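You operate a simulated robot arm through the tools that you are given. There is no shell and no other tool.

You run a simulated robot arm. Do the job below in one go: nothing can be reset, and whatever is moved stays where it is left.

Task
Strap the palletised tank over the batten; ratchet till the marker shows green.
Fine: the batten lies across the tank's top, under the strap.
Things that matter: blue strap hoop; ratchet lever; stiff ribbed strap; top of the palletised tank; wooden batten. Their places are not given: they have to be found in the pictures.

The check looks at the end state, three seconds after you hand in, the way a careful person would. Anything else that was tipped, shoved, dropped, spilled or broken makes it a failure.

Robot
A 6-joint arm with a two-finger gripper, fixed in place. Base frame: the origin is at the foot of the arm, x ahead of it, y to its left, z up. Readings come in mm, rad, newtons and seconds.
Its first joint turns from -2.897 to 2.897 rad. Payload 2.45 kg.
The tool frame sits at the grasp point between the pads (the TCP): z along the fingers, y along the line on which they close. The tips reach 20 mm beyond it. The gripper opens to 140 mm. The gripper's body begins 168 mm behind the TCP.
Orientation is told as [roll, pitch, yaw] about the base's x, y, z axes, in that order, counted from this pose: with the fingers straight down and closing along the base's y, the tool's x points along the base's -x, its y along +y and its z along -z.

Tools
- The arm moves only by the tool play_rows. Its argument "increments" is a list of rows, each an object of numbers (a shift or turn left out is 0, a gripper value left out holds the last): "tx", "ty", "tz": the shift along the tool's x, y, z in mm; "wx", "wy", "wz": the turn, a rotation vector about the tool's x, y, z in degrees; "hand": the gripper command, from -1 (fully open) to 1 (shut), values between in proportion. In form: [{"tx": .., "ty": .., "tz": .., "wx": .., "wy": .., "wz": .., "hand": ..}, ...]. A call has 1 to 20 rows; each row shifts and turns the commanded pose from where the row before left it, along the tool's axes as they then stand. A row lasts 0.2 s, in which the tool goes at most 50 mm and 0.15 rad; a call with a longer step from one row to the next is refused whole, and so is a gripper value outside its range. A pose out of reach is approached as far as the arm can. The call stops where the force on the tool passes 90 N (or 10 N more than at its start, if that is more) or the arm is blocked; 0.2 s more then pass. The fingers move at their own pace (about 45 mm/s each) and stop on an object; they squeeze with about 35 N. The grip force told is the motor's: it shows also when the fingers shut on nothing. Time passes only in rows, and 0.2 s behind the last, so rows that do not move let the fingers close. The reply holds the time, the measured pose of the TCP, the force on the tool along the base axes, the opening and the grip force, in the units named above and with some noise, with the torque about the TCP (base axes, N m) and any sound that the robot's microphone picked up.
- Cameras (640 x 400 px; columns grow to the right, rows downward): "scene" is fixed at [409, -512.9, 1391]; the picture's right is [0.54, -0.84, 0.00], its down [-0.41, -0.26, -0.88] and it looks along [0.74, 0.47, -0.48] (base axes); focal length 316 px, centre (320, 200). "wrist" rides on the gripper at [78, 11, -209] in the tool frame; the picture's right is [-0.14, 0.99, 0.00], its down [-0.92, -0.13, -0.37] and it looks along [-0.36, -0.05, 0.93] (tool axes); focal length 280 px, centre (320, 200).
- snapshot(camera): a new picture of that camera. The clock stands still meanwhile.
- probe_pixels(camera, pixels): for up to 12 pixels [column, row] of the newest picture of that camera ("zoom" is the newest enlarged one), the place [x, y, z] in the base frame of the surface seen there, good to about 2 mm, but the place of the scene camera against the robot may be out by one fixed shift of up to 25 mm in any direction. The clock stands still meanwhile.
- close_up(camera, box): a new picture of the part [left, top, right, bottom] of that camera's present view, enlarged. The clock stands still meanwhile.
- sign_off(): hands the job in; it is judged then, once.

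Leave the gripper open and the arm clear of the work at the hand-in unless told otherwise.

The tools are called after ">>>" by a JSON object that holds its "method" and its "body". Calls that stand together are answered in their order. play_rows: Moves the arm, as the interface text tells. Its arguments: {"type":"object","properties":{"increments":{"type":"array"}},"required":["increments"]} The other tools are called the same way: snapshot (camera) takes a picture; probe_pixels (camera, pixels) gives the place of the surface under pixels of a picture; close_up (camera, box) takes an enlarged picture of a part of a camera's view; sign_off () hands the job in.

At the start:

```text
clock: 0.0
ee_pos: [783.4, 133.2, 1161.8]
ee_rot: [0.0, -0.002, -0.001]
wrist_force: [0.8, 0.3, -0.3]
ft_torque: [-0.01, -0.03, -0.01]
finger_gap: 140.0
gripper_force: 0.0
```

scene: 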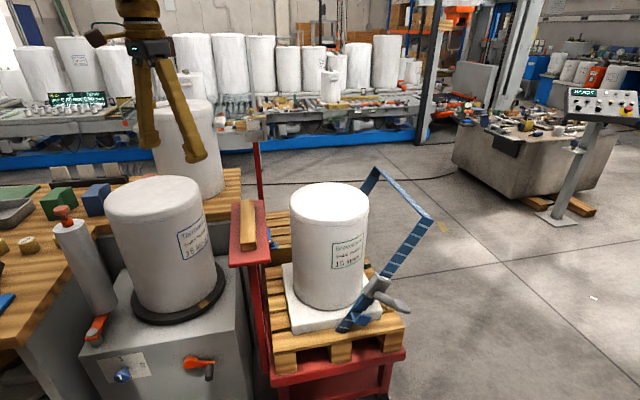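
wrist: 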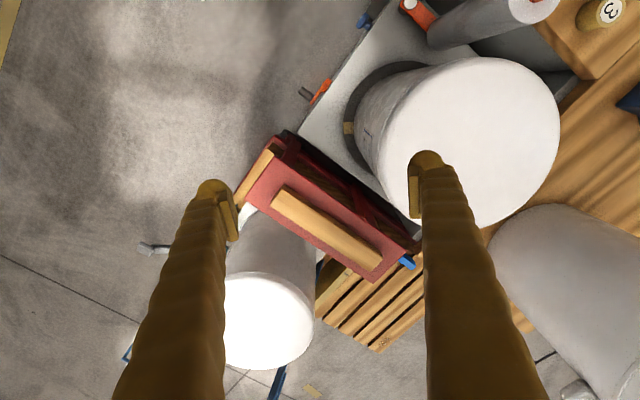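

I see the white tank on a pallet (scene about 328,245), a blue ribbed hoop leaning to its right (370,170)-(430,220)-(345,325), a grey lever near (385,300), and a wooden batten on a red shelf (248,225). I'll take enlarged views first to understand it all.

>>> {"method": "close_up", "body": {"camera": "scene", "box": [220, 150, 460, 300]}}

>>> {"method": "close_up", "body": {"camera": "wrist", "box": [120, 120, 440, 400]}}

>>> {"method": "close_up", "body": {"camera": "scene", "box": [260, 250, 440, 400]}}

```text
2.67 times, centred on (340, 225) of scene
```

zoom: 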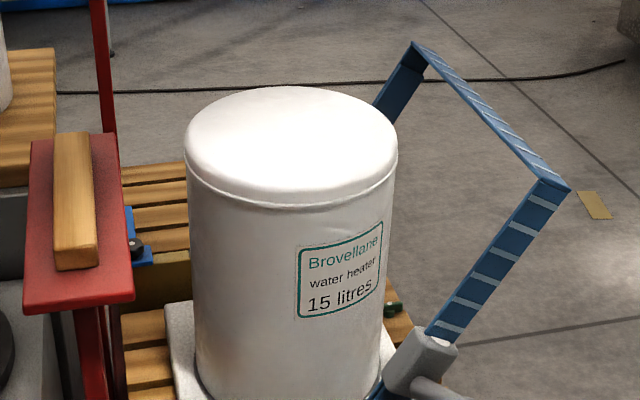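

```text
1.43 times, centred on (280, 260) of wrist
```

zoom: 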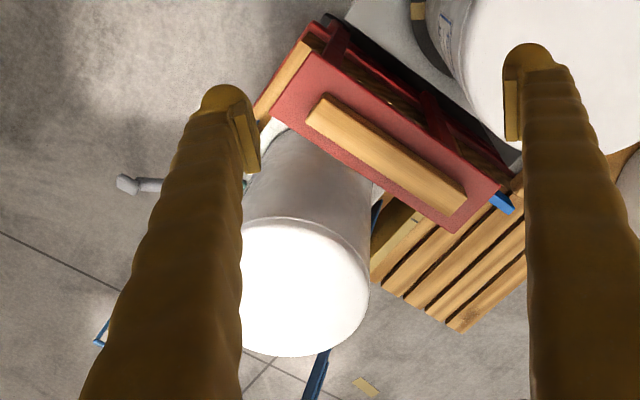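

```text
2.67 times, centred on (350, 325) of scene
```

zoom: 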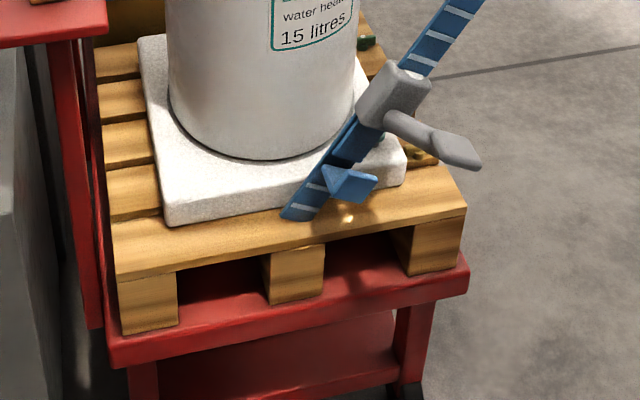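

I can see the hoop is hinged near the pallet, with a ratchet housing and lever (zoom 395,95 to 460,150) and a blue tab (345,185). I'll probe the zoom's points, and take fresh whole pictures to probe too.

>>> {"method": "probe_pixels", "body": {"camera": "zoom", "pixels": [[395, 95], [405, 75], [425, 135], [460, 152], [345, 182], [320, 180], [300, 212], [440, 40], [345, 150], [262, 157], [200, 240], [455, 215]]}}

>>> {"method": "snapshot", "body": {"camera": "scene"}}

>>> {"method": "snapshot", "body": {"camera": "wrist"}}

```text
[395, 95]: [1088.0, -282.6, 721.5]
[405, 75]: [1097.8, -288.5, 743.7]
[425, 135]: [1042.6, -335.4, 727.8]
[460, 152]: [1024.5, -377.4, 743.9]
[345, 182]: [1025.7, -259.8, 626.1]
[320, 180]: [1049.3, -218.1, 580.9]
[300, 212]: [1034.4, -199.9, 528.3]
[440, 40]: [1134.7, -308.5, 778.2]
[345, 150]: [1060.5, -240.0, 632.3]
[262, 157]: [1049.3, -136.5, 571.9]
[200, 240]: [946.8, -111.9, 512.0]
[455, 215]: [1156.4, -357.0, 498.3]
```

```text
taken
```

scene: 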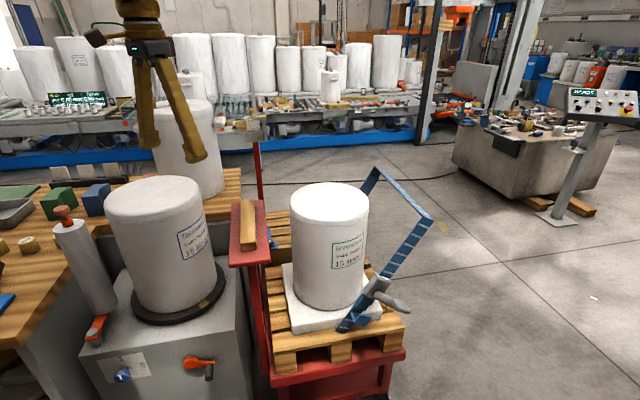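

```text
taken
```

wrist: 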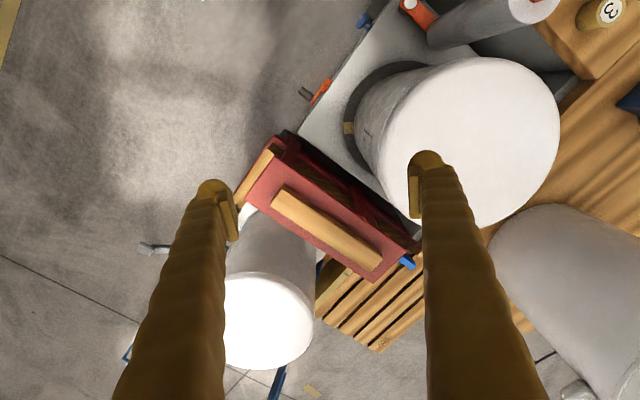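

Next I'll probe the tank top (330,195), hoop corners (377,170), (432,218), batten (248,225), shelf and the same items in the wrist picture.

>>> {"method": "probe_pixels", "body": {"camera": "scene", "pixels": [[329, 186], [295, 203], [364, 205], [329, 215], [377, 168], [370, 185], [430, 219], [405, 195], [395, 262], [248, 205], [248, 240], [236, 262]]}}

>>> {"method": "probe_pixels", "body": {"camera": "wrist", "pixels": [[283, 193], [273, 207], [377, 247], [367, 263], [325, 227], [270, 180], [375, 278], [290, 143], [268, 320], [310, 325], [265, 365], [240, 285]]}}

>>> {"method": "probe_pixels", "body": {"camera": "wrist", "pixels": [[145, 248], [160, 250], [125, 355], [132, 346], [278, 380], [274, 398], [320, 270], [409, 262], [380, 345], [300, 92], [270, 155], [250, 195]]}}

```text
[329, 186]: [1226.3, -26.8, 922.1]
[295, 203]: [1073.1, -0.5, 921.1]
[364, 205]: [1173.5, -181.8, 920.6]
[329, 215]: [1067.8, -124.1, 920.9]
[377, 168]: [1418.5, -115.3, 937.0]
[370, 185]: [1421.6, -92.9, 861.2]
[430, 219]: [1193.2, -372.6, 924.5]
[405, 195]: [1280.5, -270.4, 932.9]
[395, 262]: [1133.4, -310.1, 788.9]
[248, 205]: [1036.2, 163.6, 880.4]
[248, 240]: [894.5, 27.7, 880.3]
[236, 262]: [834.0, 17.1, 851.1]
```

```text
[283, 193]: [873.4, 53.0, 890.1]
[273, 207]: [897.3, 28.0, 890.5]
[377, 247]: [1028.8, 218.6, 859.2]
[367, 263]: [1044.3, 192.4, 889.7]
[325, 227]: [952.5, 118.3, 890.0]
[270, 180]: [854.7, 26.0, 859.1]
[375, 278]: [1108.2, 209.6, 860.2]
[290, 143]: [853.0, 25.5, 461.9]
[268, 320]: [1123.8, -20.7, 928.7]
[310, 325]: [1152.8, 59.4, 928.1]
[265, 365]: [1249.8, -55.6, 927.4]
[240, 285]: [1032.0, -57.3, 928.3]
```

```text
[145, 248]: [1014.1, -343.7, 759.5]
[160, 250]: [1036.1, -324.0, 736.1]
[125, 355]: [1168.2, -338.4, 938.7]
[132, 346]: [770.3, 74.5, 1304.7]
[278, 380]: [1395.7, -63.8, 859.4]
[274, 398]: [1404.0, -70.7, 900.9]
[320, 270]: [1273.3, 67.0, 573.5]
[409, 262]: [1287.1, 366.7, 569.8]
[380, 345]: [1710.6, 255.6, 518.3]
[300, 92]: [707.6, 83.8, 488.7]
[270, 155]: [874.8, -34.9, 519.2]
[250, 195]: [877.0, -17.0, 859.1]
```

The tank top is about z 928 (wrist) and the hoop's top bar runs along about (0.66, 0.75), tilted away from the tank. I need finer views of the ratchet (scene 375,295), the blue tab and the small green thing (367,266).

>>> {"method": "close_up", "body": {"camera": "scene", "box": [335, 255, 415, 335]}}

>>> {"method": "probe_pixels", "body": {"camera": "scene", "pixels": [[367, 266], [365, 268], [352, 318], [346, 318], [340, 330], [360, 308], [378, 286], [384, 292], [390, 299], [400, 305], [407, 311], [372, 296]]}}

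>>> {"method": "close_up", "body": {"camera": "scene", "box": [355, 155, 445, 225]}}

>>> {"method": "close_up", "body": {"camera": "scene", "box": [225, 190, 285, 280]}}

```text
5.00 times, centred on (375, 295) of scene
```

zoom: 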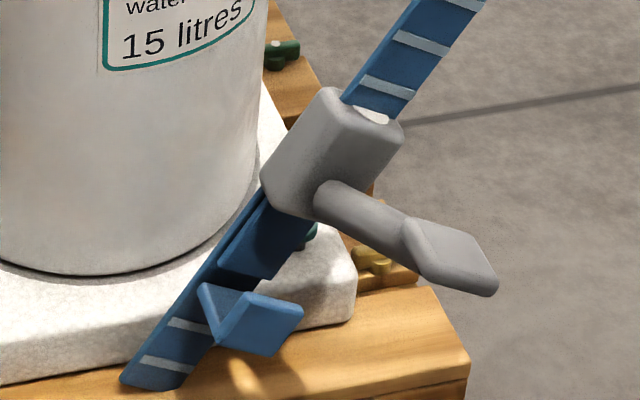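

```text
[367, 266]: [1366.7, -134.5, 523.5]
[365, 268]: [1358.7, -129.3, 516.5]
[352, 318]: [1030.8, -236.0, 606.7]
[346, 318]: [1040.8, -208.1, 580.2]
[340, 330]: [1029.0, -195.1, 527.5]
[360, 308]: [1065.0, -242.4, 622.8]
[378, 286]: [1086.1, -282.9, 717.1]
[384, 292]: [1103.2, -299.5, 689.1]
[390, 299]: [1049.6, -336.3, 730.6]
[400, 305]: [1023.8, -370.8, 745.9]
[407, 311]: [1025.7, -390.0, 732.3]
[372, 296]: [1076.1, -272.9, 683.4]
```

```text
5.71 times, centred on (400, 190) of scene
```

zoom: 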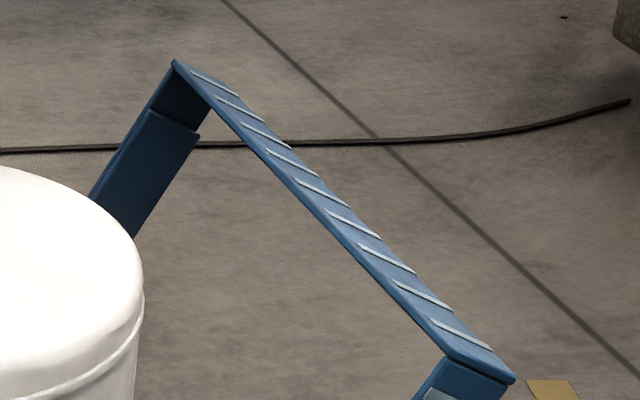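

```text
4.44 times, centred on (255, 235) of scene
```

zoom: 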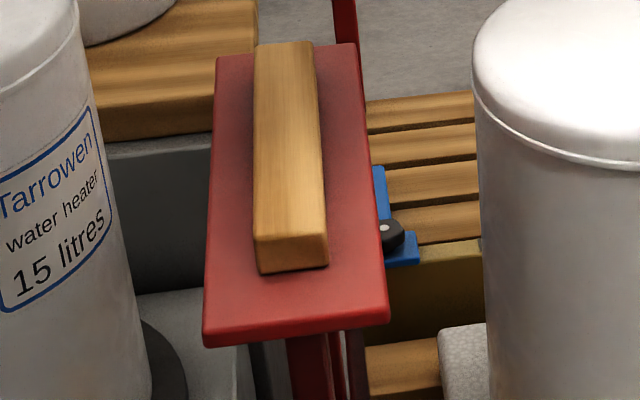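

I'll pin down the scene camera's shift by probing the batten's four top corners in this enlarged picture, and the red shelf corners, to match against the wrist camera's values.

>>> {"method": "probe_pixels", "body": {"camera": "zoom", "pixels": [[256, 234], [323, 233], [260, 45], [312, 45], [288, 140], [206, 332], [386, 316], [220, 60], [352, 46], [290, 255]]}}

>>> {"method": "close_up", "body": {"camera": "wrist", "box": [230, 120, 430, 300]}}

```text
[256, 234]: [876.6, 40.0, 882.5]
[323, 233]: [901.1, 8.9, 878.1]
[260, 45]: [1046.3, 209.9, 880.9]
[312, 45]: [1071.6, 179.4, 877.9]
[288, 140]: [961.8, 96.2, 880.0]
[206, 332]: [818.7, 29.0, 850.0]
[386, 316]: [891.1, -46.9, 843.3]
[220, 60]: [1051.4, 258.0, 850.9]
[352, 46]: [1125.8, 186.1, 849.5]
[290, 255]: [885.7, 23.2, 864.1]
```

```text
2.22 times, centred on (330, 210) of wrist
```

zoom: 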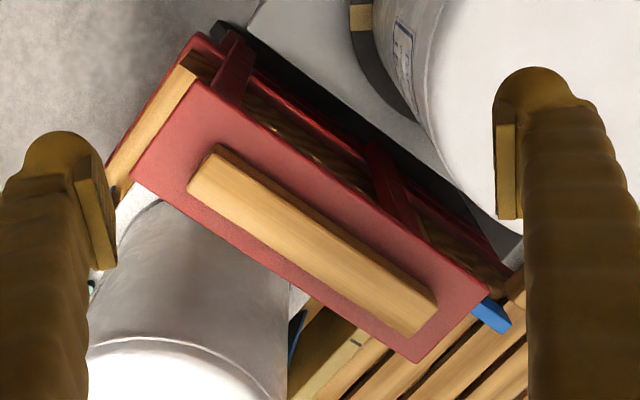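

Now the same corners in the enlarged wrist picture: batten at (192,189), (216,153), (434,300), (411,334); shelf corners (133,178), (488,292), (417,360), (196,85).

>>> {"method": "probe_pixels", "body": {"camera": "zoom", "pixels": [[192, 189], [216, 156], [432, 303], [411, 333], [310, 245], [135, 178], [486, 292], [417, 358], [198, 87], [215, 146], [437, 300], [500, 315]]}}

```text
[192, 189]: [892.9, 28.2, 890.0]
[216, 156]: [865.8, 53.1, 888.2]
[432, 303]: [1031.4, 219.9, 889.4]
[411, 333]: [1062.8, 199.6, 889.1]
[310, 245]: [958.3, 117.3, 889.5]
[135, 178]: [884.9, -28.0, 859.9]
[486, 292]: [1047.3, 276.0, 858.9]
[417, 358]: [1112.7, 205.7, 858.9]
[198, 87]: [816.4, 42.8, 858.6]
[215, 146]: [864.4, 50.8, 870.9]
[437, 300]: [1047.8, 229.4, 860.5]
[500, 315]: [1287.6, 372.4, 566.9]
```

Matching corners gives a scene-to-robot shift of about (-9, +16, +8.5). Batten: centre about (963, 125), top z 890, length 240, width 37, direction about 45°. The tank centre is around (1140, -70), so I'll test the reach high above it at z 1162, well clear of everything.

>>> {"method": "play_rows", "body": {"increments": [{"tx": -35, "ty": -20}, {"tx": -35, "ty": -20}, {"tx": -35, "ty": -20}, {"tx": -35, "ty": -20}, {"tx": -35, "ty": -20}, {"tx": -35, "ty": -20}, {"tx": -35, "ty": -20}, {"tx": -35, "ty": -20}]}}

>>> {"method": "snapshot", "body": {"camera": "scene"}}

>>> {"method": "snapshot", "body": {"camera": "wrist"}}

```text
clock: 1.8
ee_pos: [1062.2, -30.5, 1164.1]
ee_rot: [0.0, -0.001, 0.0]
wrist_force: [-0.5, 0.1, 1.0]
ft_torque: [0.02, -0.06, 0.01]
finger_gap: 140.1
gripper_force: 0.0
```

```text
taken
```

scene: 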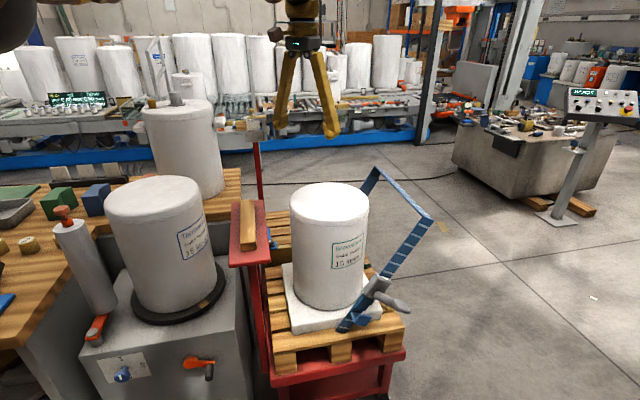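

```text
taken
```

wrist: 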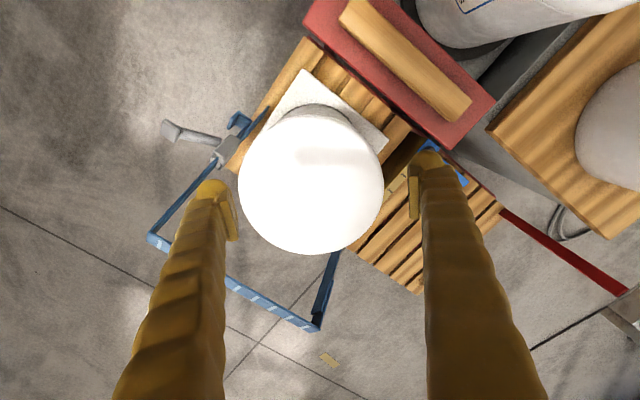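

The arm reached (1062, -30) easily. The wrist view now shows the tank top (centre about 311,180), the hoop bar from (155,240) to (318,328), and the lever at (165,130)-(220,140). I'll probe these.

>>> {"method": "probe_pixels", "body": {"camera": "wrist", "pixels": [[242, 180], [380, 180], [311, 112], [311, 250], [265, 128], [358, 130], [265, 232], [358, 232], [311, 180], [275, 215], [345, 215], [345, 150]]}}

>>> {"method": "probe_pixels", "body": {"camera": "wrist", "pixels": [[152, 238], [160, 243], [312, 328], [318, 322], [240, 288], [265, 300], [330, 265], [190, 192], [165, 130], [190, 135], [226, 150], [240, 125]]}}

>>> {"method": "close_up", "body": {"camera": "wrist", "box": [130, 90, 290, 190]}}

>>> {"method": "close_up", "body": {"camera": "wrist", "box": [130, 180, 350, 340]}}

```text
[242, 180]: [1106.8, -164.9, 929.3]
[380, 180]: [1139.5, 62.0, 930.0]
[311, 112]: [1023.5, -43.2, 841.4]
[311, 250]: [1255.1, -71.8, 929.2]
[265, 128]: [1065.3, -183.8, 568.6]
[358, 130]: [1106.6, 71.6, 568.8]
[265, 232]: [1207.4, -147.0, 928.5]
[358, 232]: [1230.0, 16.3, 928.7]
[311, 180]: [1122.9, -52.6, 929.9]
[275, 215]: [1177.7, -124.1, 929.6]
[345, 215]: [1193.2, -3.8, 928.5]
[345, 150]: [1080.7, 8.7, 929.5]
```

```text
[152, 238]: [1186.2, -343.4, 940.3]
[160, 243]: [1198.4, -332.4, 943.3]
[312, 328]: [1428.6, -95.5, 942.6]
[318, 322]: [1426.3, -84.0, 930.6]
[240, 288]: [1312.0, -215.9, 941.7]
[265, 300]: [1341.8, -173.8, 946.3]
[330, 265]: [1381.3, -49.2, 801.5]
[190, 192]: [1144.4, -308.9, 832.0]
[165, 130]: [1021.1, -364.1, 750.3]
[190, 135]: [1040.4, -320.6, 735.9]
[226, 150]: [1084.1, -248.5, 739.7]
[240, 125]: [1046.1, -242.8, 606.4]
```

```text
4.00 times, centred on (210, 140) of wrist
```

zoom: 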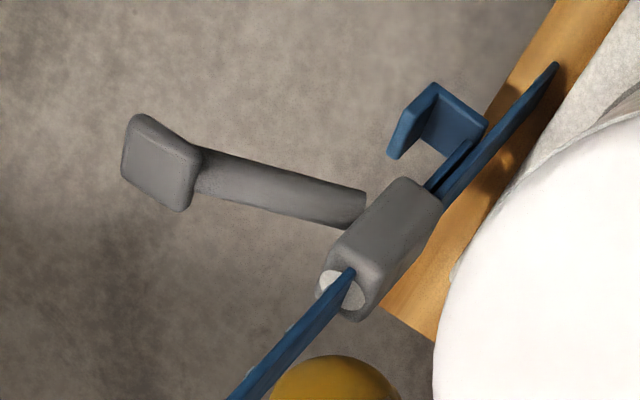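

```text
2.50 times, centred on (240, 260) of wrist
```

zoom: 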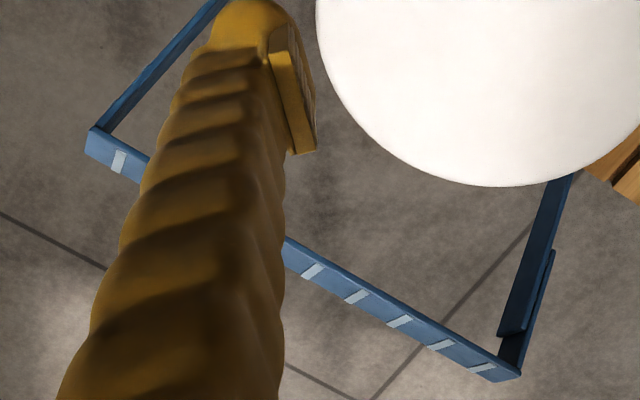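

The tank top fits a circle: centre about (1140.5, -54), radius 116, z 929. The hoop's plane is parallel to the batten, hinged under the tank's middle, tilted about 30° outwards. I'll check nearby obstacles (neighbour tank at scene 155,195) and look closer at the housing's white disk.

>>> {"method": "probe_pixels", "body": {"camera": "scene", "pixels": [[155, 180], [155, 210], [108, 200], [200, 200], [180, 105], [257, 160], [254, 145], [225, 180], [260, 225], [338, 130], [345, 325], [275, 245]]}}

>>> {"method": "close_up", "body": {"camera": "scene", "box": [365, 265, 395, 295]}}

>>> {"method": "close_up", "body": {"camera": "wrist", "box": [195, 100, 265, 170]}}

```text
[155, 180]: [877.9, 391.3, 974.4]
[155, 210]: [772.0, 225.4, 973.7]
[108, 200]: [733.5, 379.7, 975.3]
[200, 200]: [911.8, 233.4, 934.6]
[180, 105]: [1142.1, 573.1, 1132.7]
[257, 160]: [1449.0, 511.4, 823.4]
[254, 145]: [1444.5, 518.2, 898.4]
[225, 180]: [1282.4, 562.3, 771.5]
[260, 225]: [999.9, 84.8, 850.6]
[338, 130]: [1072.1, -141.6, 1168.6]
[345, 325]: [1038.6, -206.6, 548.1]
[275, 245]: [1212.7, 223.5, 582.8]
```

```text
13.33 times, centred on (380, 280) of scene
```

zoom: 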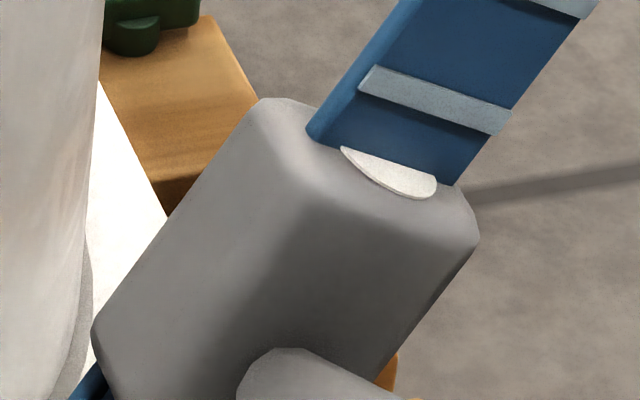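

```text
5.71 times, centred on (230, 135) of wrist
```

zoom: 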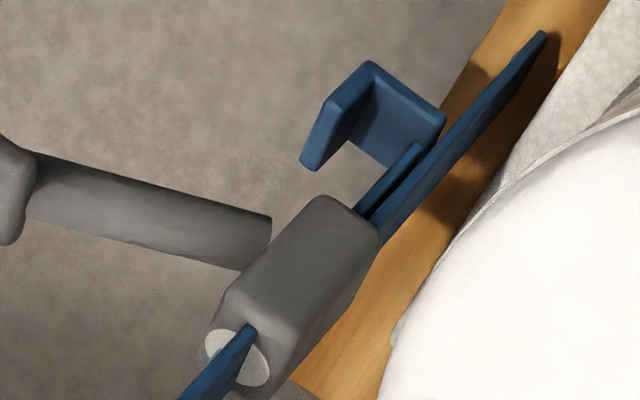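

The white disk on the housing's upper face (zoom 390,175) looks like the marker. Neighbour tank tops at about z 983, more than 120 mm from the batten, so there is room. Now I go above the batten at (963, 125), staying high, and turn the fingers by 45° to close across it.

>>> {"method": "play_rows", "body": {"increments": [{"tx": 19.8, "ty": 31.1, "hand": -1}, {"tx": 19.8, "ty": 31.1}, {"tx": 19.8, "ty": 31.1}, {"tx": 19.8, "ty": 31.1}, {"tx": 19.8, "ty": 31.1}, {"wz": -7.5}, {"wz": -7.5}, {"wz": -7.5}, {"wz": -7.5}, {"wz": -7.5}, {"wz": -7.5}, {}]}}

>>> {"method": "snapshot", "body": {"camera": "wrist"}}

```text
clock: 4.4
ee_pos: [963.5, 127.8, 1162.2]
ee_rot: [0.0, 0.0, 0.787]
wrist_force: [0.2, 0.0, 0.0]
ft_torque: [0.03, 0.0, -0.03]
finger_gap: 140.2
gripper_force: 0.1
```

```text
taken
```

wrist: 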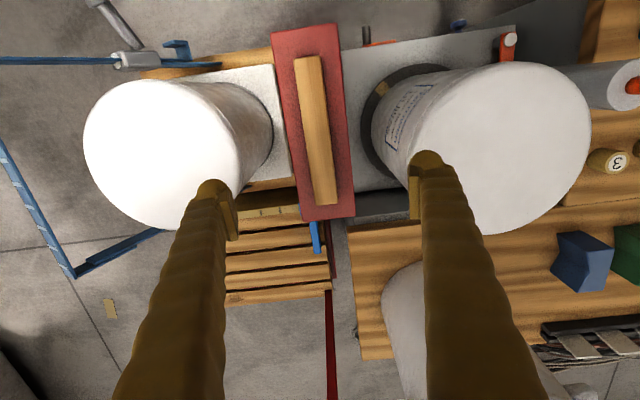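

Now at (963.5, 127.8, 1162), yaw 0.787. I'll probe the batten's corners afresh: about (295,58), (322,56), (311,204), (337,203), and the red shelf.

>>> {"method": "close_up", "body": {"camera": "wrist", "box": [250, 20, 390, 230]}}

```text
1.90 times, centred on (320, 125) of wrist
```

zoom: 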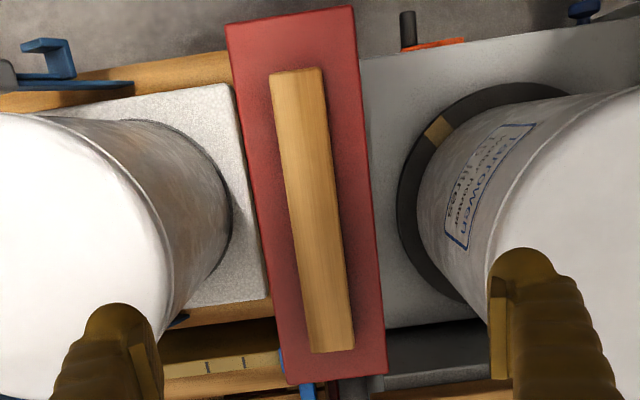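

The batten in the zoom has corners at about (272,75), (321,71), (311,350), (353,347). Probing edges at several heights along it.

>>> {"method": "probe_pixels", "body": {"camera": "zoom", "pixels": [[273, 76], [318, 73], [312, 349], [352, 346], [280, 130], [324, 130], [293, 220], [335, 220], [303, 300], [346, 300], [316, 210], [240, 200]]}}

```text
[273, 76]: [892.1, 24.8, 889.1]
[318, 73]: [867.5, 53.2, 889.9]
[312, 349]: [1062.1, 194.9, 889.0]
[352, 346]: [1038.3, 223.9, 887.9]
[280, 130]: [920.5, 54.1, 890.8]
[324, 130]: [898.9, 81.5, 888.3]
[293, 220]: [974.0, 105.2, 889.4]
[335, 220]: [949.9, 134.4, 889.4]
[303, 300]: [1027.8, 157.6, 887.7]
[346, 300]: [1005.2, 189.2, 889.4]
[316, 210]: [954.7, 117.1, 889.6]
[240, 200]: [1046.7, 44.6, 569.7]
```

The batten's centre is (965.4, 123.7), direction exactly 45°, width 37, top 889.5. I shift 4 mm across, partly close the fingers to an 80 mm gap and come down to z about 930 (tips at 910, above the batten).

>>> {"method": "play_rows", "body": {"increments": [{"tx": 1.6, "ty": -4.2, "hand": -0.143}, {"tz": 38.7}, {"tz": 38.7}, {"tz": 38.7}, {"tz": 38.7}, {"tz": 38.7}, {"tz": 38.7}, {}, {}]}}

>>> {"method": "snapshot", "body": {"camera": "wrist"}}

>>> {"method": "snapshot", "body": {"camera": "scene"}}

```text
clock: 6.4
ee_pos: [965.8, 124.7, 929.5]
ee_rot: [-0.001, -0.001, 0.785]
wrist_force: [-0.7, -0.2, 0.2]
ft_torque: [0.02, -0.01, -0.02]
finger_gap: 80.3
gripper_force: 0.0
```

```text
taken
```

wrist: 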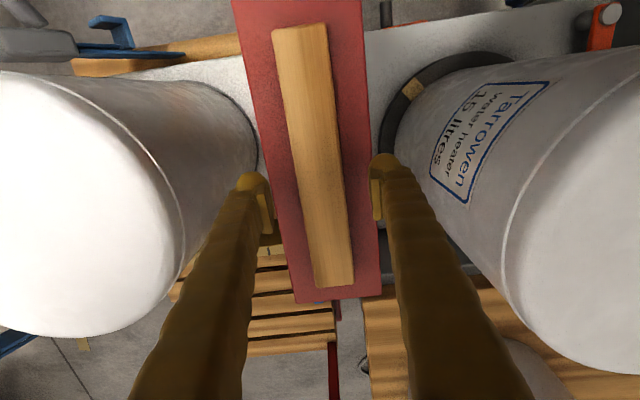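

```text
taken
```

scene: 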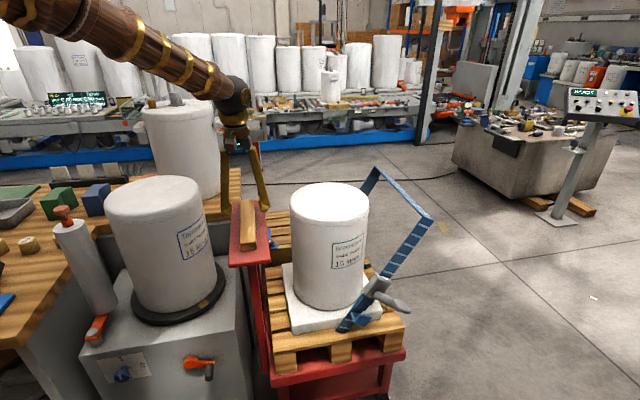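

The fingers straddle the batten well. I go down 44 mm (tips at about 865, shelf at 859) and close.

>>> {"method": "play_rows", "body": {"increments": [{"tz": 15}, {"tz": 15}, {"tz": 14}, {}, {"hand": 1}, {}, {}, {}, {}, {}]}}

```text
clock: 8.6
ee_pos: [964.5, 122.8, 885.4]
ee_rot: [0.0, -0.001, 0.785]
wrist_force: [-0.6, -0.2, 0.0]
ft_torque: [0.02, -0.01, 0.0]
finger_gap: 43.2
gripper_force: 34.6
```

Gripped at 43 mm gap with 35 N. Lift by 115 mm straight up, and look.

>>> {"method": "play_rows", "body": {"increments": [{"tz": -10}, {"tz": -25}, {"tz": -40}, {"tz": -40}, {}]}}

>>> {"method": "snapshot", "body": {"camera": "scene"}}

>>> {"method": "snapshot", "body": {"camera": "wrist"}}

```text
clock: 9.8
ee_pos: [964.1, 122.7, 1001.2]
ee_rot: [0.0, 0.0, 0.785]
wrist_force: [0.2, 0.2, -2.0]
ft_torque: [0.0, 0.07, 0.0]
finger_gap: 42.6
gripper_force: 35.4
```

```text
taken
```

scene: 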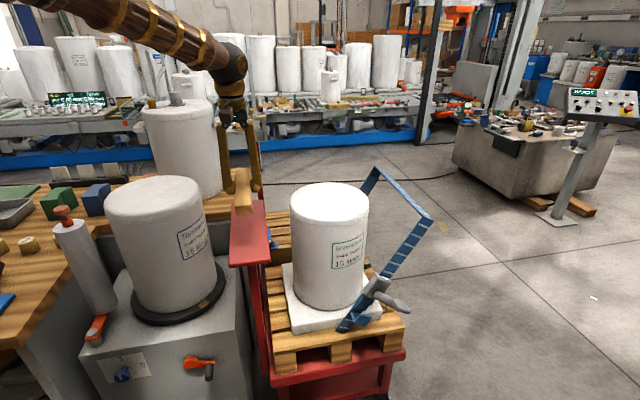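

```text
taken
```

wrist: 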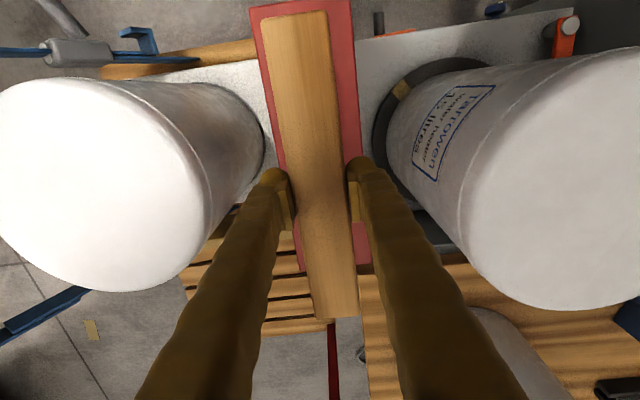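

The batten is held level at its middle. Next, sideways 249.5 mm over the tank's centre (TCP to about (1139, -55, 1001)); batten underside about 976, tank top 929.

>>> {"method": "play_rows", "body": {"increments": [{"tx": 0.3, "ty": -20}, {"tx": 0.3, "ty": -41.5}, {"tx": 0.3, "ty": -41.5}, {"tx": 0.3, "ty": -41.5}, {"tx": 0.3, "ty": -41.5}, {"tx": 0.3, "ty": -41.5}, {"ty": -22}, {}, {}]}}

>>> {"method": "snapshot", "body": {"camera": "scene"}}

>>> {"method": "snapshot", "body": {"camera": "wrist"}}

```text
clock: 11.8
ee_pos: [1140.7, -54.6, 1002.9]
ee_rot: [0.001, -0.001, 0.784]
wrist_force: [0.3, -0.2, -1.9]
ft_torque: [0.03, 0.02, 0.03]
finger_gap: 42.6
gripper_force: 34.9
```

```text
taken
```

scene: 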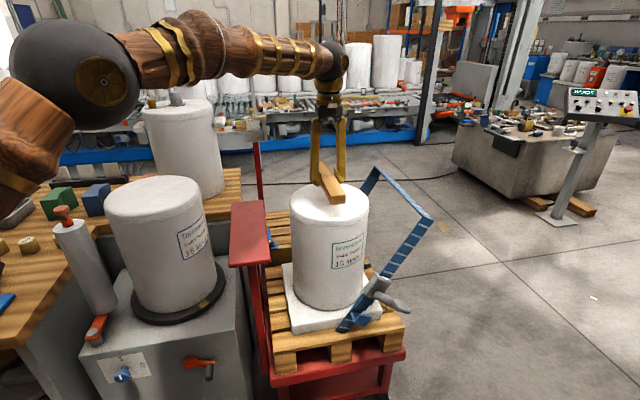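

```text
taken
```

wrist: 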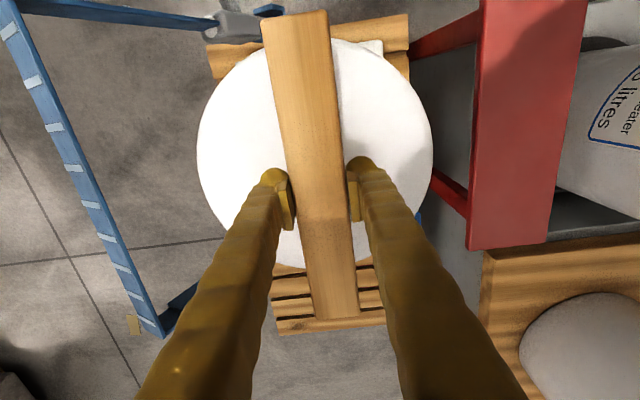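

The batten is over the tank. From this clear view I'll probe the rim (left 199,150; right 431,150; (240,240), (395,235)) and the hoop bar along (30,60)-(150,320) to refine the lines before setting down.

>>> {"method": "probe_pixels", "body": {"camera": "wrist", "pixels": [[200, 150], [430, 150], [225, 90], [408, 90], [225, 215], [408, 215], [260, 60], [375, 60], [250, 240], [385, 240]]}}

>>> {"method": "probe_pixels", "body": {"camera": "wrist", "pixels": [[8, 8], [18, 8], [30, 60], [60, 135], [95, 210], [130, 285], [155, 328], [175, 305], [100, 12], [160, 19], [240, 22], [215, 18]]}}

```text
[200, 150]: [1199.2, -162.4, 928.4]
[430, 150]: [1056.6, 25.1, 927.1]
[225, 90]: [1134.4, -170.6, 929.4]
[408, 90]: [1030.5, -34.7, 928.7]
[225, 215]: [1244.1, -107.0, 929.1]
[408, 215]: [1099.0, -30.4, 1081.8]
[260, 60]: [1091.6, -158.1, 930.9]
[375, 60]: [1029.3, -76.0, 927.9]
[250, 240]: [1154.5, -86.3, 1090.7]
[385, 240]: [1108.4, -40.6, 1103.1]
```

```text
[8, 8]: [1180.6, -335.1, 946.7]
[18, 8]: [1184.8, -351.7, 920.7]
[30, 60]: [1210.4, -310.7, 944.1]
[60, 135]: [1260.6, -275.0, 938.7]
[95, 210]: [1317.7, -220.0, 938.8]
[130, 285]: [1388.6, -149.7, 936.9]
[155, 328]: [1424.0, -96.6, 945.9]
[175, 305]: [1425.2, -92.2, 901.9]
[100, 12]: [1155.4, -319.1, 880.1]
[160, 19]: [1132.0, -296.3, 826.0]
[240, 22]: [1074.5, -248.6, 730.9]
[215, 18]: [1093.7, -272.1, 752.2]
```

Refined: tank centre (1142, -56), hoop bar's mid-line at u≈238 mm outwards, tilt about 30°, hinge line through the tank's centre line. I nudge 1.7 mm and lower 44 mm towards the tank top.

>>> {"method": "play_rows", "body": {"increments": [{"tx": 1.5, "ty": -1.7}, {"tz": 15}, {"tz": 15}, {"tz": 8}, {"tz": 3}, {"tz": 2}, {"tz": 1}, {}, {}]}}

```text
clock: 13.8
ee_pos: [1140.6, -56.4, 956.9]
ee_rot: [-0.001, 0.001, 0.784]
wrist_force: [0.1, -0.4, -1.4]
ft_torque: [0.0, -0.01, 0.02]
finger_gap: 42.6
gripper_force: 34.6
```

At z 956.9 with no contact yet; contact is expected at about 955. I go down in 0.7 mm steps and watch the force.

>>> {"method": "play_rows", "body": {"increments": [{"tz": 0.7}, {"tz": 0.7}, {"tz": 0.6}, {}, {}]}}

```text
clock: 15.0
ee_pos: [1140.7, -57.1, 955.5]
ee_rot: [0.0, 0.0, 0.786]
wrist_force: [-5.3, 3.4, 15.4]
ft_torque: [0.02, 0.08, -0.02]
finger_gap: 42.7
gripper_force: 34.6
```

Contact: 15 N upwards at z 955.5. I ease off 0.5 mm, open to a 70 mm gap, and then lift straight up slowly.

>>> {"method": "play_rows", "body": {"increments": [{"tz": -0.5}, {"hand": 0.0}, {}, {}, {}, {"tz": -10}, {"tz": -20}, {"tz": -30}, {}]}}

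>>> {"method": "snapshot", "body": {"camera": "wrist"}}

>>> {"method": "snapshot", "body": {"camera": "scene"}}

```text
clock: 17.0
ee_pos: [1139.8, -55.9, 1016.0]
ee_rot: [0.0, 0.0, 0.785]
wrist_force: [-0.2, -0.4, -0.4]
ft_torque: [0.0, 0.05, 0.0]
finger_gap: 70.1
gripper_force: 0.1
```

```text
taken
```

wrist: 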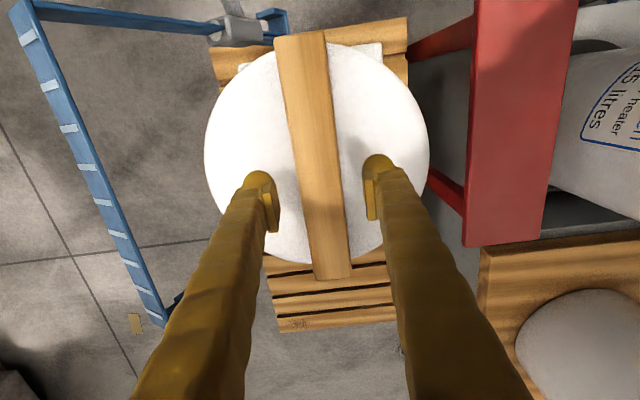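

```text
taken
```

scene: 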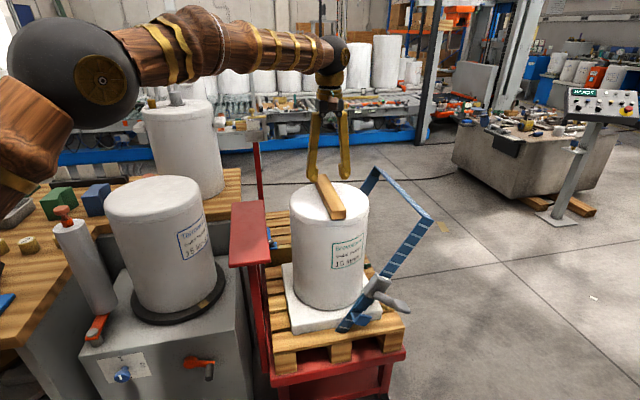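

The batten now lies along the tank's middle. I'll verify its corners ((278,40), (321,35), (317,276), (350,273)) and edges on the tank.

>>> {"method": "probe_pixels", "body": {"camera": "wrist", "pixels": [[279, 41], [320, 36], [318, 276], [349, 273], [291, 120], [331, 120], [305, 200], [342, 200], [320, 150]]}}

>>> {"method": "close_up", "body": {"camera": "wrist", "box": [10, 0, 330, 200]}}

```text
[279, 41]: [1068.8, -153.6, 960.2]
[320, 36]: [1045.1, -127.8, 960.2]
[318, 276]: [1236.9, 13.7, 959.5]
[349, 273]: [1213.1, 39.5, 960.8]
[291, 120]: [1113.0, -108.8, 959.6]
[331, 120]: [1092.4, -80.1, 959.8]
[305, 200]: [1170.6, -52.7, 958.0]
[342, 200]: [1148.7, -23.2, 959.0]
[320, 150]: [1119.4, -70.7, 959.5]
```

```text
2.00 times, centred on (170, 100) of wrist
```

zoom: 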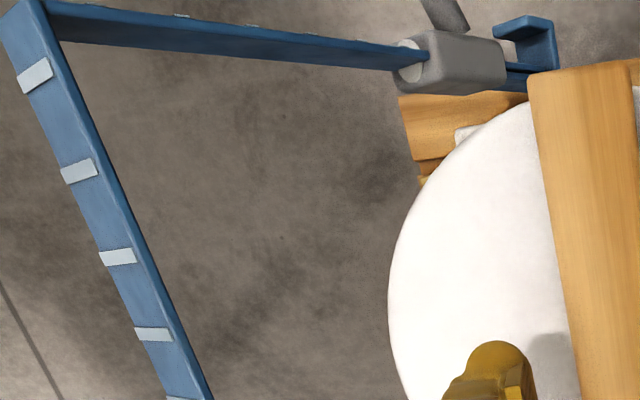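

The batten's centre is (1141, -57), top z 960: well placed. Next the hoop. I want to know the arm's reach, so I'll probe the arm's elbow (75,65) and wrist ball (335,60) in the scene view, and the bar edges in the zoom.

>>> {"method": "probe_pixels", "body": {"camera": "scene", "pixels": [[75, 65], [20, 150], [10, 180], [120, 45], [335, 55], [328, 95], [200, 50], [290, 48]]}}

>>> {"method": "probe_pixels", "body": {"camera": "zoom", "pixels": [[90, 210], [120, 200], [127, 190], [60, 90], [18, 95], [133, 335], [170, 318], [180, 312], [415, 60], [470, 60], [520, 30], [440, 10]]}}

```text
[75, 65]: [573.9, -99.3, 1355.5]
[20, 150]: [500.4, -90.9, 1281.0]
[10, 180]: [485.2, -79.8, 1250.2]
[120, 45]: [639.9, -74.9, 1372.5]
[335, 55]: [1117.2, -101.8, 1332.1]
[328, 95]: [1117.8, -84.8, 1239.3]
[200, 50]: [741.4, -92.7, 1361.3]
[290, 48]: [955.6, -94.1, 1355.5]
```

```text
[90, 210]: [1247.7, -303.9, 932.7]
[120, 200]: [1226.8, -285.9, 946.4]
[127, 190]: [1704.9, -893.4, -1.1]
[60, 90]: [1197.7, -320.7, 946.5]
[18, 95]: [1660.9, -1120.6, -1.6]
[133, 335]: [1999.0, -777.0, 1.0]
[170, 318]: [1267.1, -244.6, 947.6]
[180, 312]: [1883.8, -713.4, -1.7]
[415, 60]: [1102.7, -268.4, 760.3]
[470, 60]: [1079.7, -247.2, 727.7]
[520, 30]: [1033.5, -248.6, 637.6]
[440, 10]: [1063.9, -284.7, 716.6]
```

The bar is about 35 mm wide, from u=222 to 253 at z 947 to 932, and the arm seems to have reach to spare. I rise 45 mm, open to a 100 mm gap and move above the bar's near part at about (1225, -308), to straddle it.

>>> {"method": "play_rows", "body": {"increments": [{"tz": -22, "hand": -0.43}, {"tz": -23}, {"tx": 19.75, "ty": -39.8}, {"tx": 19.75, "ty": -39.8}, {"tx": 19.75, "ty": -39.8}, {"tx": 19.75, "ty": -39.8}, {"tx": 19.75, "ty": -39.8}, {"tx": 19.75, "ty": -39.8}, {}, {}]}}

>>> {"method": "snapshot", "body": {"camera": "wrist"}}

>>> {"method": "snapshot", "body": {"camera": "scene"}}

```text
clock: 19.2
ee_pos: [1161.9, -296.1, 1038.7]
ee_rot: [0.001, -0.001, 0.785]
wrist_force: [-0.7, 0.4, -0.2]
ft_torque: [0.01, 0.01, 0.04]
finger_gap: 99.8
gripper_force: 0.0
out of reach, approached as far as the arm can: row 5, 6, 7, 8
```

```text
taken
```

wrist: 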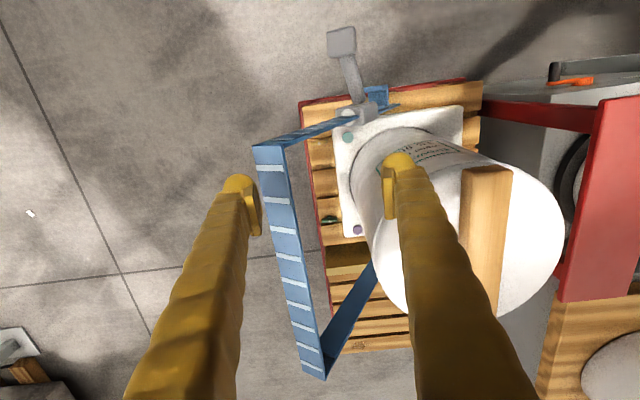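

```text
taken
```

scene: 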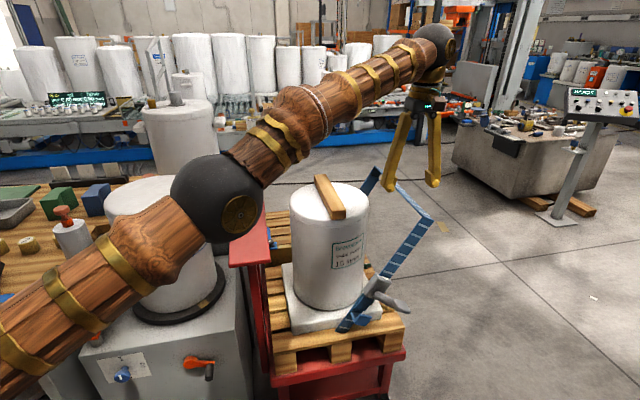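

The arm stopped at its reach limit, (1162, -296, 1039), short of the bar. A vertical tool can't get there, so I'll instead tilt the fingers 45° and straddle the hoop's near leg from its outer side, which lies nearer. First a small step back to learn where the commanded pose stands.

>>> {"method": "play_rows", "body": {"increments": [{"tx": 20, "ty": 0}, {}]}}

>>> {"method": "probe_pixels", "body": {"camera": "wrist", "pixels": [[265, 150], [283, 148], [300, 140], [325, 128], [350, 118], [345, 45], [352, 80], [362, 100], [380, 95], [347, 137], [357, 229], [330, 218]]}}

```text
clock: 19.8
ee_pos: [1148.5, -308.7, 1038.0]
ee_rot: [0.001, -0.001, 0.785]
wrist_force: [0.3, 0.0, -0.8]
ft_torque: [-0.03, -0.01, 0.01]
finger_gap: 99.9
gripper_force: 0.0
```

```text
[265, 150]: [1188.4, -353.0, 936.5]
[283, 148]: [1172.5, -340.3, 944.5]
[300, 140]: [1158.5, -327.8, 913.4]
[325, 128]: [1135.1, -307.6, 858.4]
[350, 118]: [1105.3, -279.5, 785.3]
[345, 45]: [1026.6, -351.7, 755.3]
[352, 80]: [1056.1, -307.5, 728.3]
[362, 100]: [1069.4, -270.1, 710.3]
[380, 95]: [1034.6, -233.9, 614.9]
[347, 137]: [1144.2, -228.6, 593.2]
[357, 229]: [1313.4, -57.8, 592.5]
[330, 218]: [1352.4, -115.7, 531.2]
```

The commanded pose was clamped where the arm stopped, good. The lever lies in the hoop's plane, from housing (u 100, z 710) to its paddle at (1027, -352, 755). Now I move outward to the leg's outer side, about (1104, -376, 1038), and tilt the fingers 45° towards the leg, well above everything.

>>> {"method": "play_rows", "body": {"increments": [{"tx": 40, "ty": -8.5}, {"tx": 39, "ty": -8.5}, {"wy": -7.5}, {"wy": -7.5}, {"wy": -7.5}, {"wy": -7.5}, {"wy": -7.5}, {"wy": -7.5}, {}, {}]}}

>>> {"method": "snapshot", "body": {"camera": "wrist"}}

>>> {"method": "snapshot", "body": {"camera": "scene"}}

```text
clock: 22.0
ee_pos: [1105.2, -376.4, 1039.4]
ee_rot: [0.0, -0.786, 0.786]
wrist_force: [0.0, 0.4, -0.1]
ft_torque: [0.0, -0.04, 0.02]
finger_gap: 100.3
gripper_force: 0.1
```

```text
taken
```

wrist: 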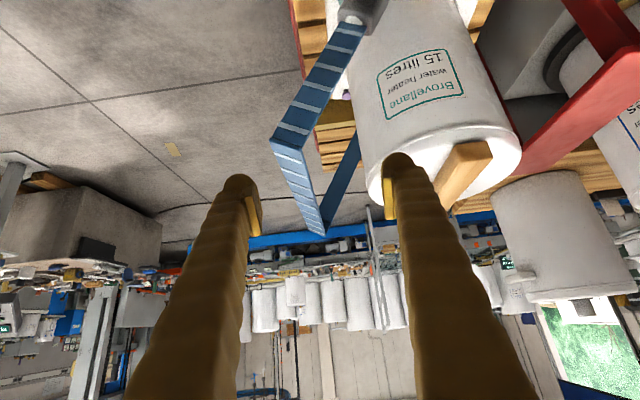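

```text
taken
```

scene: 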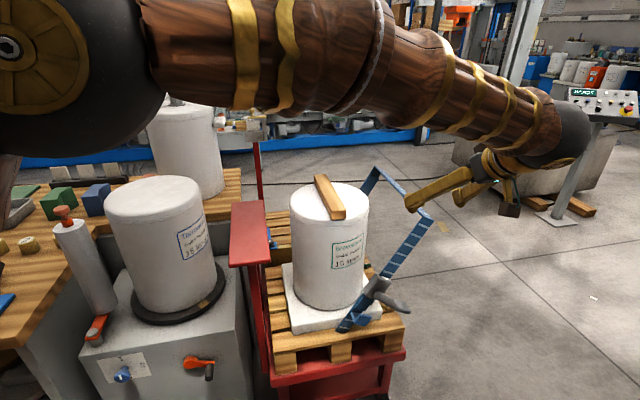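

The fingers now point towards the near leg with the leg between them in the view (corner at 290,145). I go 85 mm down and 5 mm outwards, then check before moving along the fingers to straddle the leg at z about 875.

>>> {"method": "play_rows", "body": {"increments": [{"tx": 30, "tz": 30, "ty": -2.75}, {"tx": 30, "tz": 30, "ty": -2.75}, {}, {}]}}

>>> {"method": "snapshot", "body": {"camera": "wrist"}}

>>> {"method": "snapshot", "body": {"camera": "scene"}}

```text
clock: 23.0
ee_pos: [1108.4, -382.6, 953.6]
ee_rot: [0.001, -0.785, 0.785]
wrist_force: [0.5, 0.2, -0.5]
ft_torque: [-0.01, -0.03, 0.02]
finger_gap: 100.2
gripper_force: 0.2
```

```text
taken
```

wrist: 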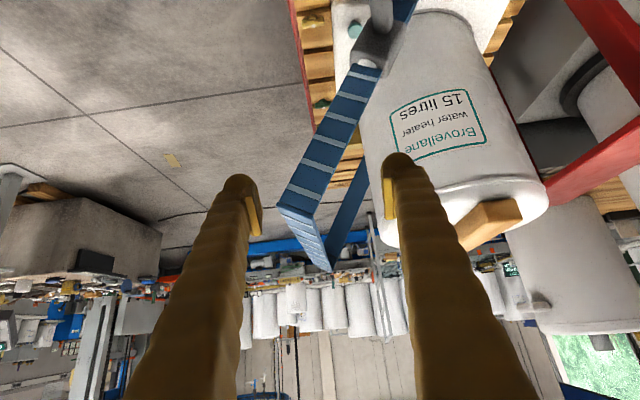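

```text
taken
```

scene: 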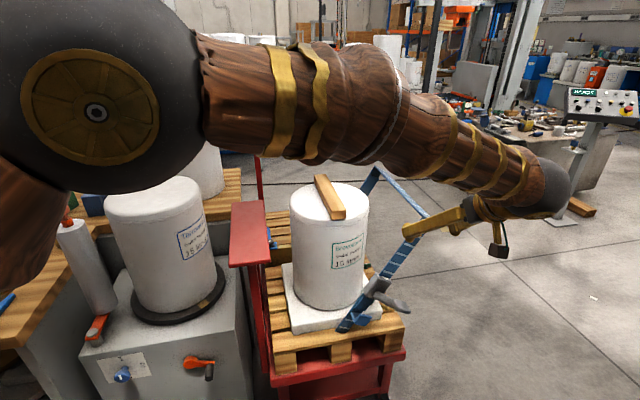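

The leg lies between the fingers in the view. I'll probe its edges ((300,165), (338,168), (322,118), (358,122), (285,205), (312,212)) to confirm the straddle line.

>>> {"method": "probe_pixels", "body": {"camera": "wrist", "pixels": [[296, 170], [335, 172], [320, 122], [357, 126], [281, 203], [312, 211], [308, 150], [345, 150], [350, 70], [378, 75], [368, 66]]}}

>>> {"method": "close_up", "body": {"camera": "wrist", "box": [270, 0, 430, 100]}}

```text
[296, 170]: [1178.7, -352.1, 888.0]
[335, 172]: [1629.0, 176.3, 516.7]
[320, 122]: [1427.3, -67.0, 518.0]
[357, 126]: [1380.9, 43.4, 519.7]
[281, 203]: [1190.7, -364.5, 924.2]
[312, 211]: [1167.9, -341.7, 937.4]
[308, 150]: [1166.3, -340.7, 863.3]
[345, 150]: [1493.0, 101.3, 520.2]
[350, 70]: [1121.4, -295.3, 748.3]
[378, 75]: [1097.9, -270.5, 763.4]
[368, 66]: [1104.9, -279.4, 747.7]
```

```text
4.00 times, centred on (350, 50) of wrist
```

zoom: 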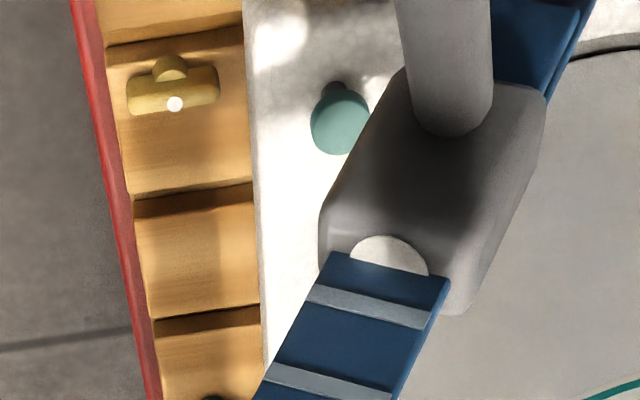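

Leg centre at that height is u≈209, the TCP is at u≈207, so there is about 10 mm or more on each side. I move 115 mm along the fingers to straddle the leg.

>>> {"method": "play_rows", "body": {"increments": [{"tz": 25}, {"tz": 25}, {"tz": 25}, {"tz": 20}, {"tz": 20}, {}, {}]}}

>>> {"method": "snapshot", "body": {"camera": "wrist"}}

>>> {"method": "snapshot", "body": {"camera": "scene"}}

```text
clock: 24.6
ee_pos: [1167.2, -322.4, 872.4]
ee_rot: [0.002, -0.784, 0.785]
wrist_force: [-0.3, 0.9, 0.6]
ft_torque: [0.0, -0.01, -0.01]
finger_gap: 100.1
gripper_force: 0.0
```

```text
taken
```

wrist: 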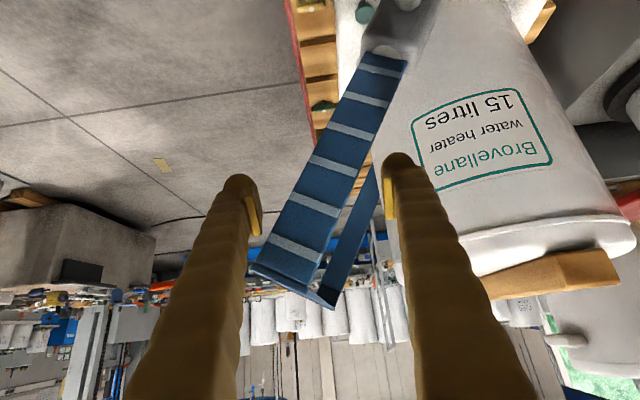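

```text
taken
```

scene: 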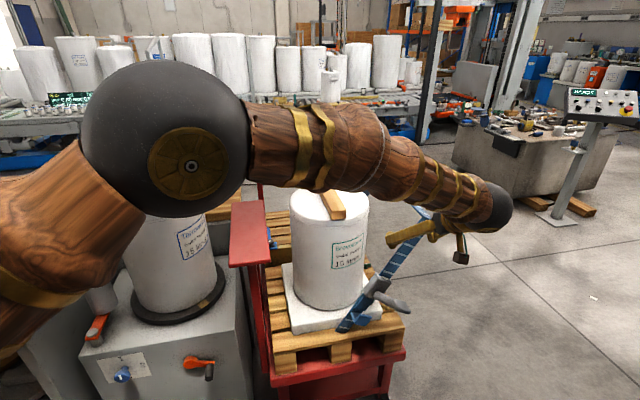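

The leg is straddled (fingers at 240,185 and 395,165, leg between). I narrow the gap to 76 mm, then swing the first part of the arc (30° to about 21°) slowly and see how the hoop follows.

>>> {"method": "play_rows", "body": {"increments": [{"hand": -0.086}, {}, {}, {"ty": 18.6, "tx": -7.2, "tz": -7.2}, {"ty": 19.2, "tx": -6.4, "tz": -6.4}, {"ty": 19.6, "tx": -5.7, "tz": -5.7}, {}]}}

>>> {"method": "snapshot", "body": {"camera": "scene"}}

>>> {"method": "snapshot", "body": {"camera": "wrist"}}

```text
clock: 26.2
ee_pos: [1125.7, -283.0, 899.4]
ee_rot: [0.0, -0.785, 0.786]
wrist_force: [-0.2, 0.4, -0.1]
ft_torque: [-0.02, 0.0, -0.01]
finger_gap: 76.1
gripper_force: 0.1
```

```text
taken
```

scene: 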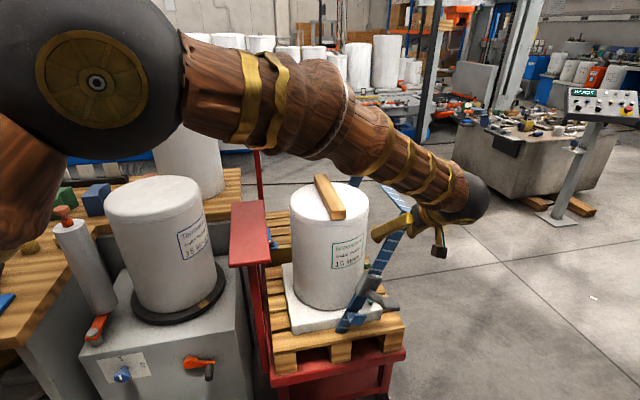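

```text
taken
```

wrist: 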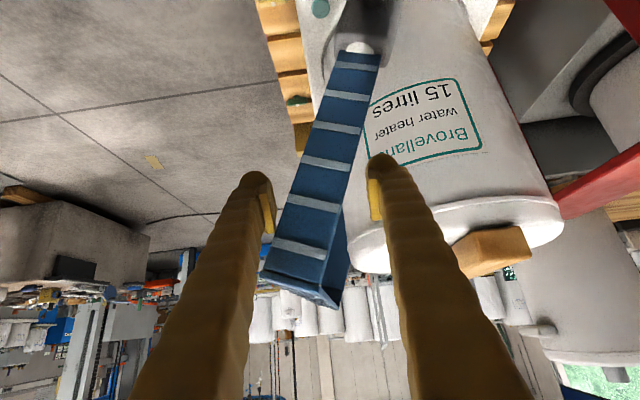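

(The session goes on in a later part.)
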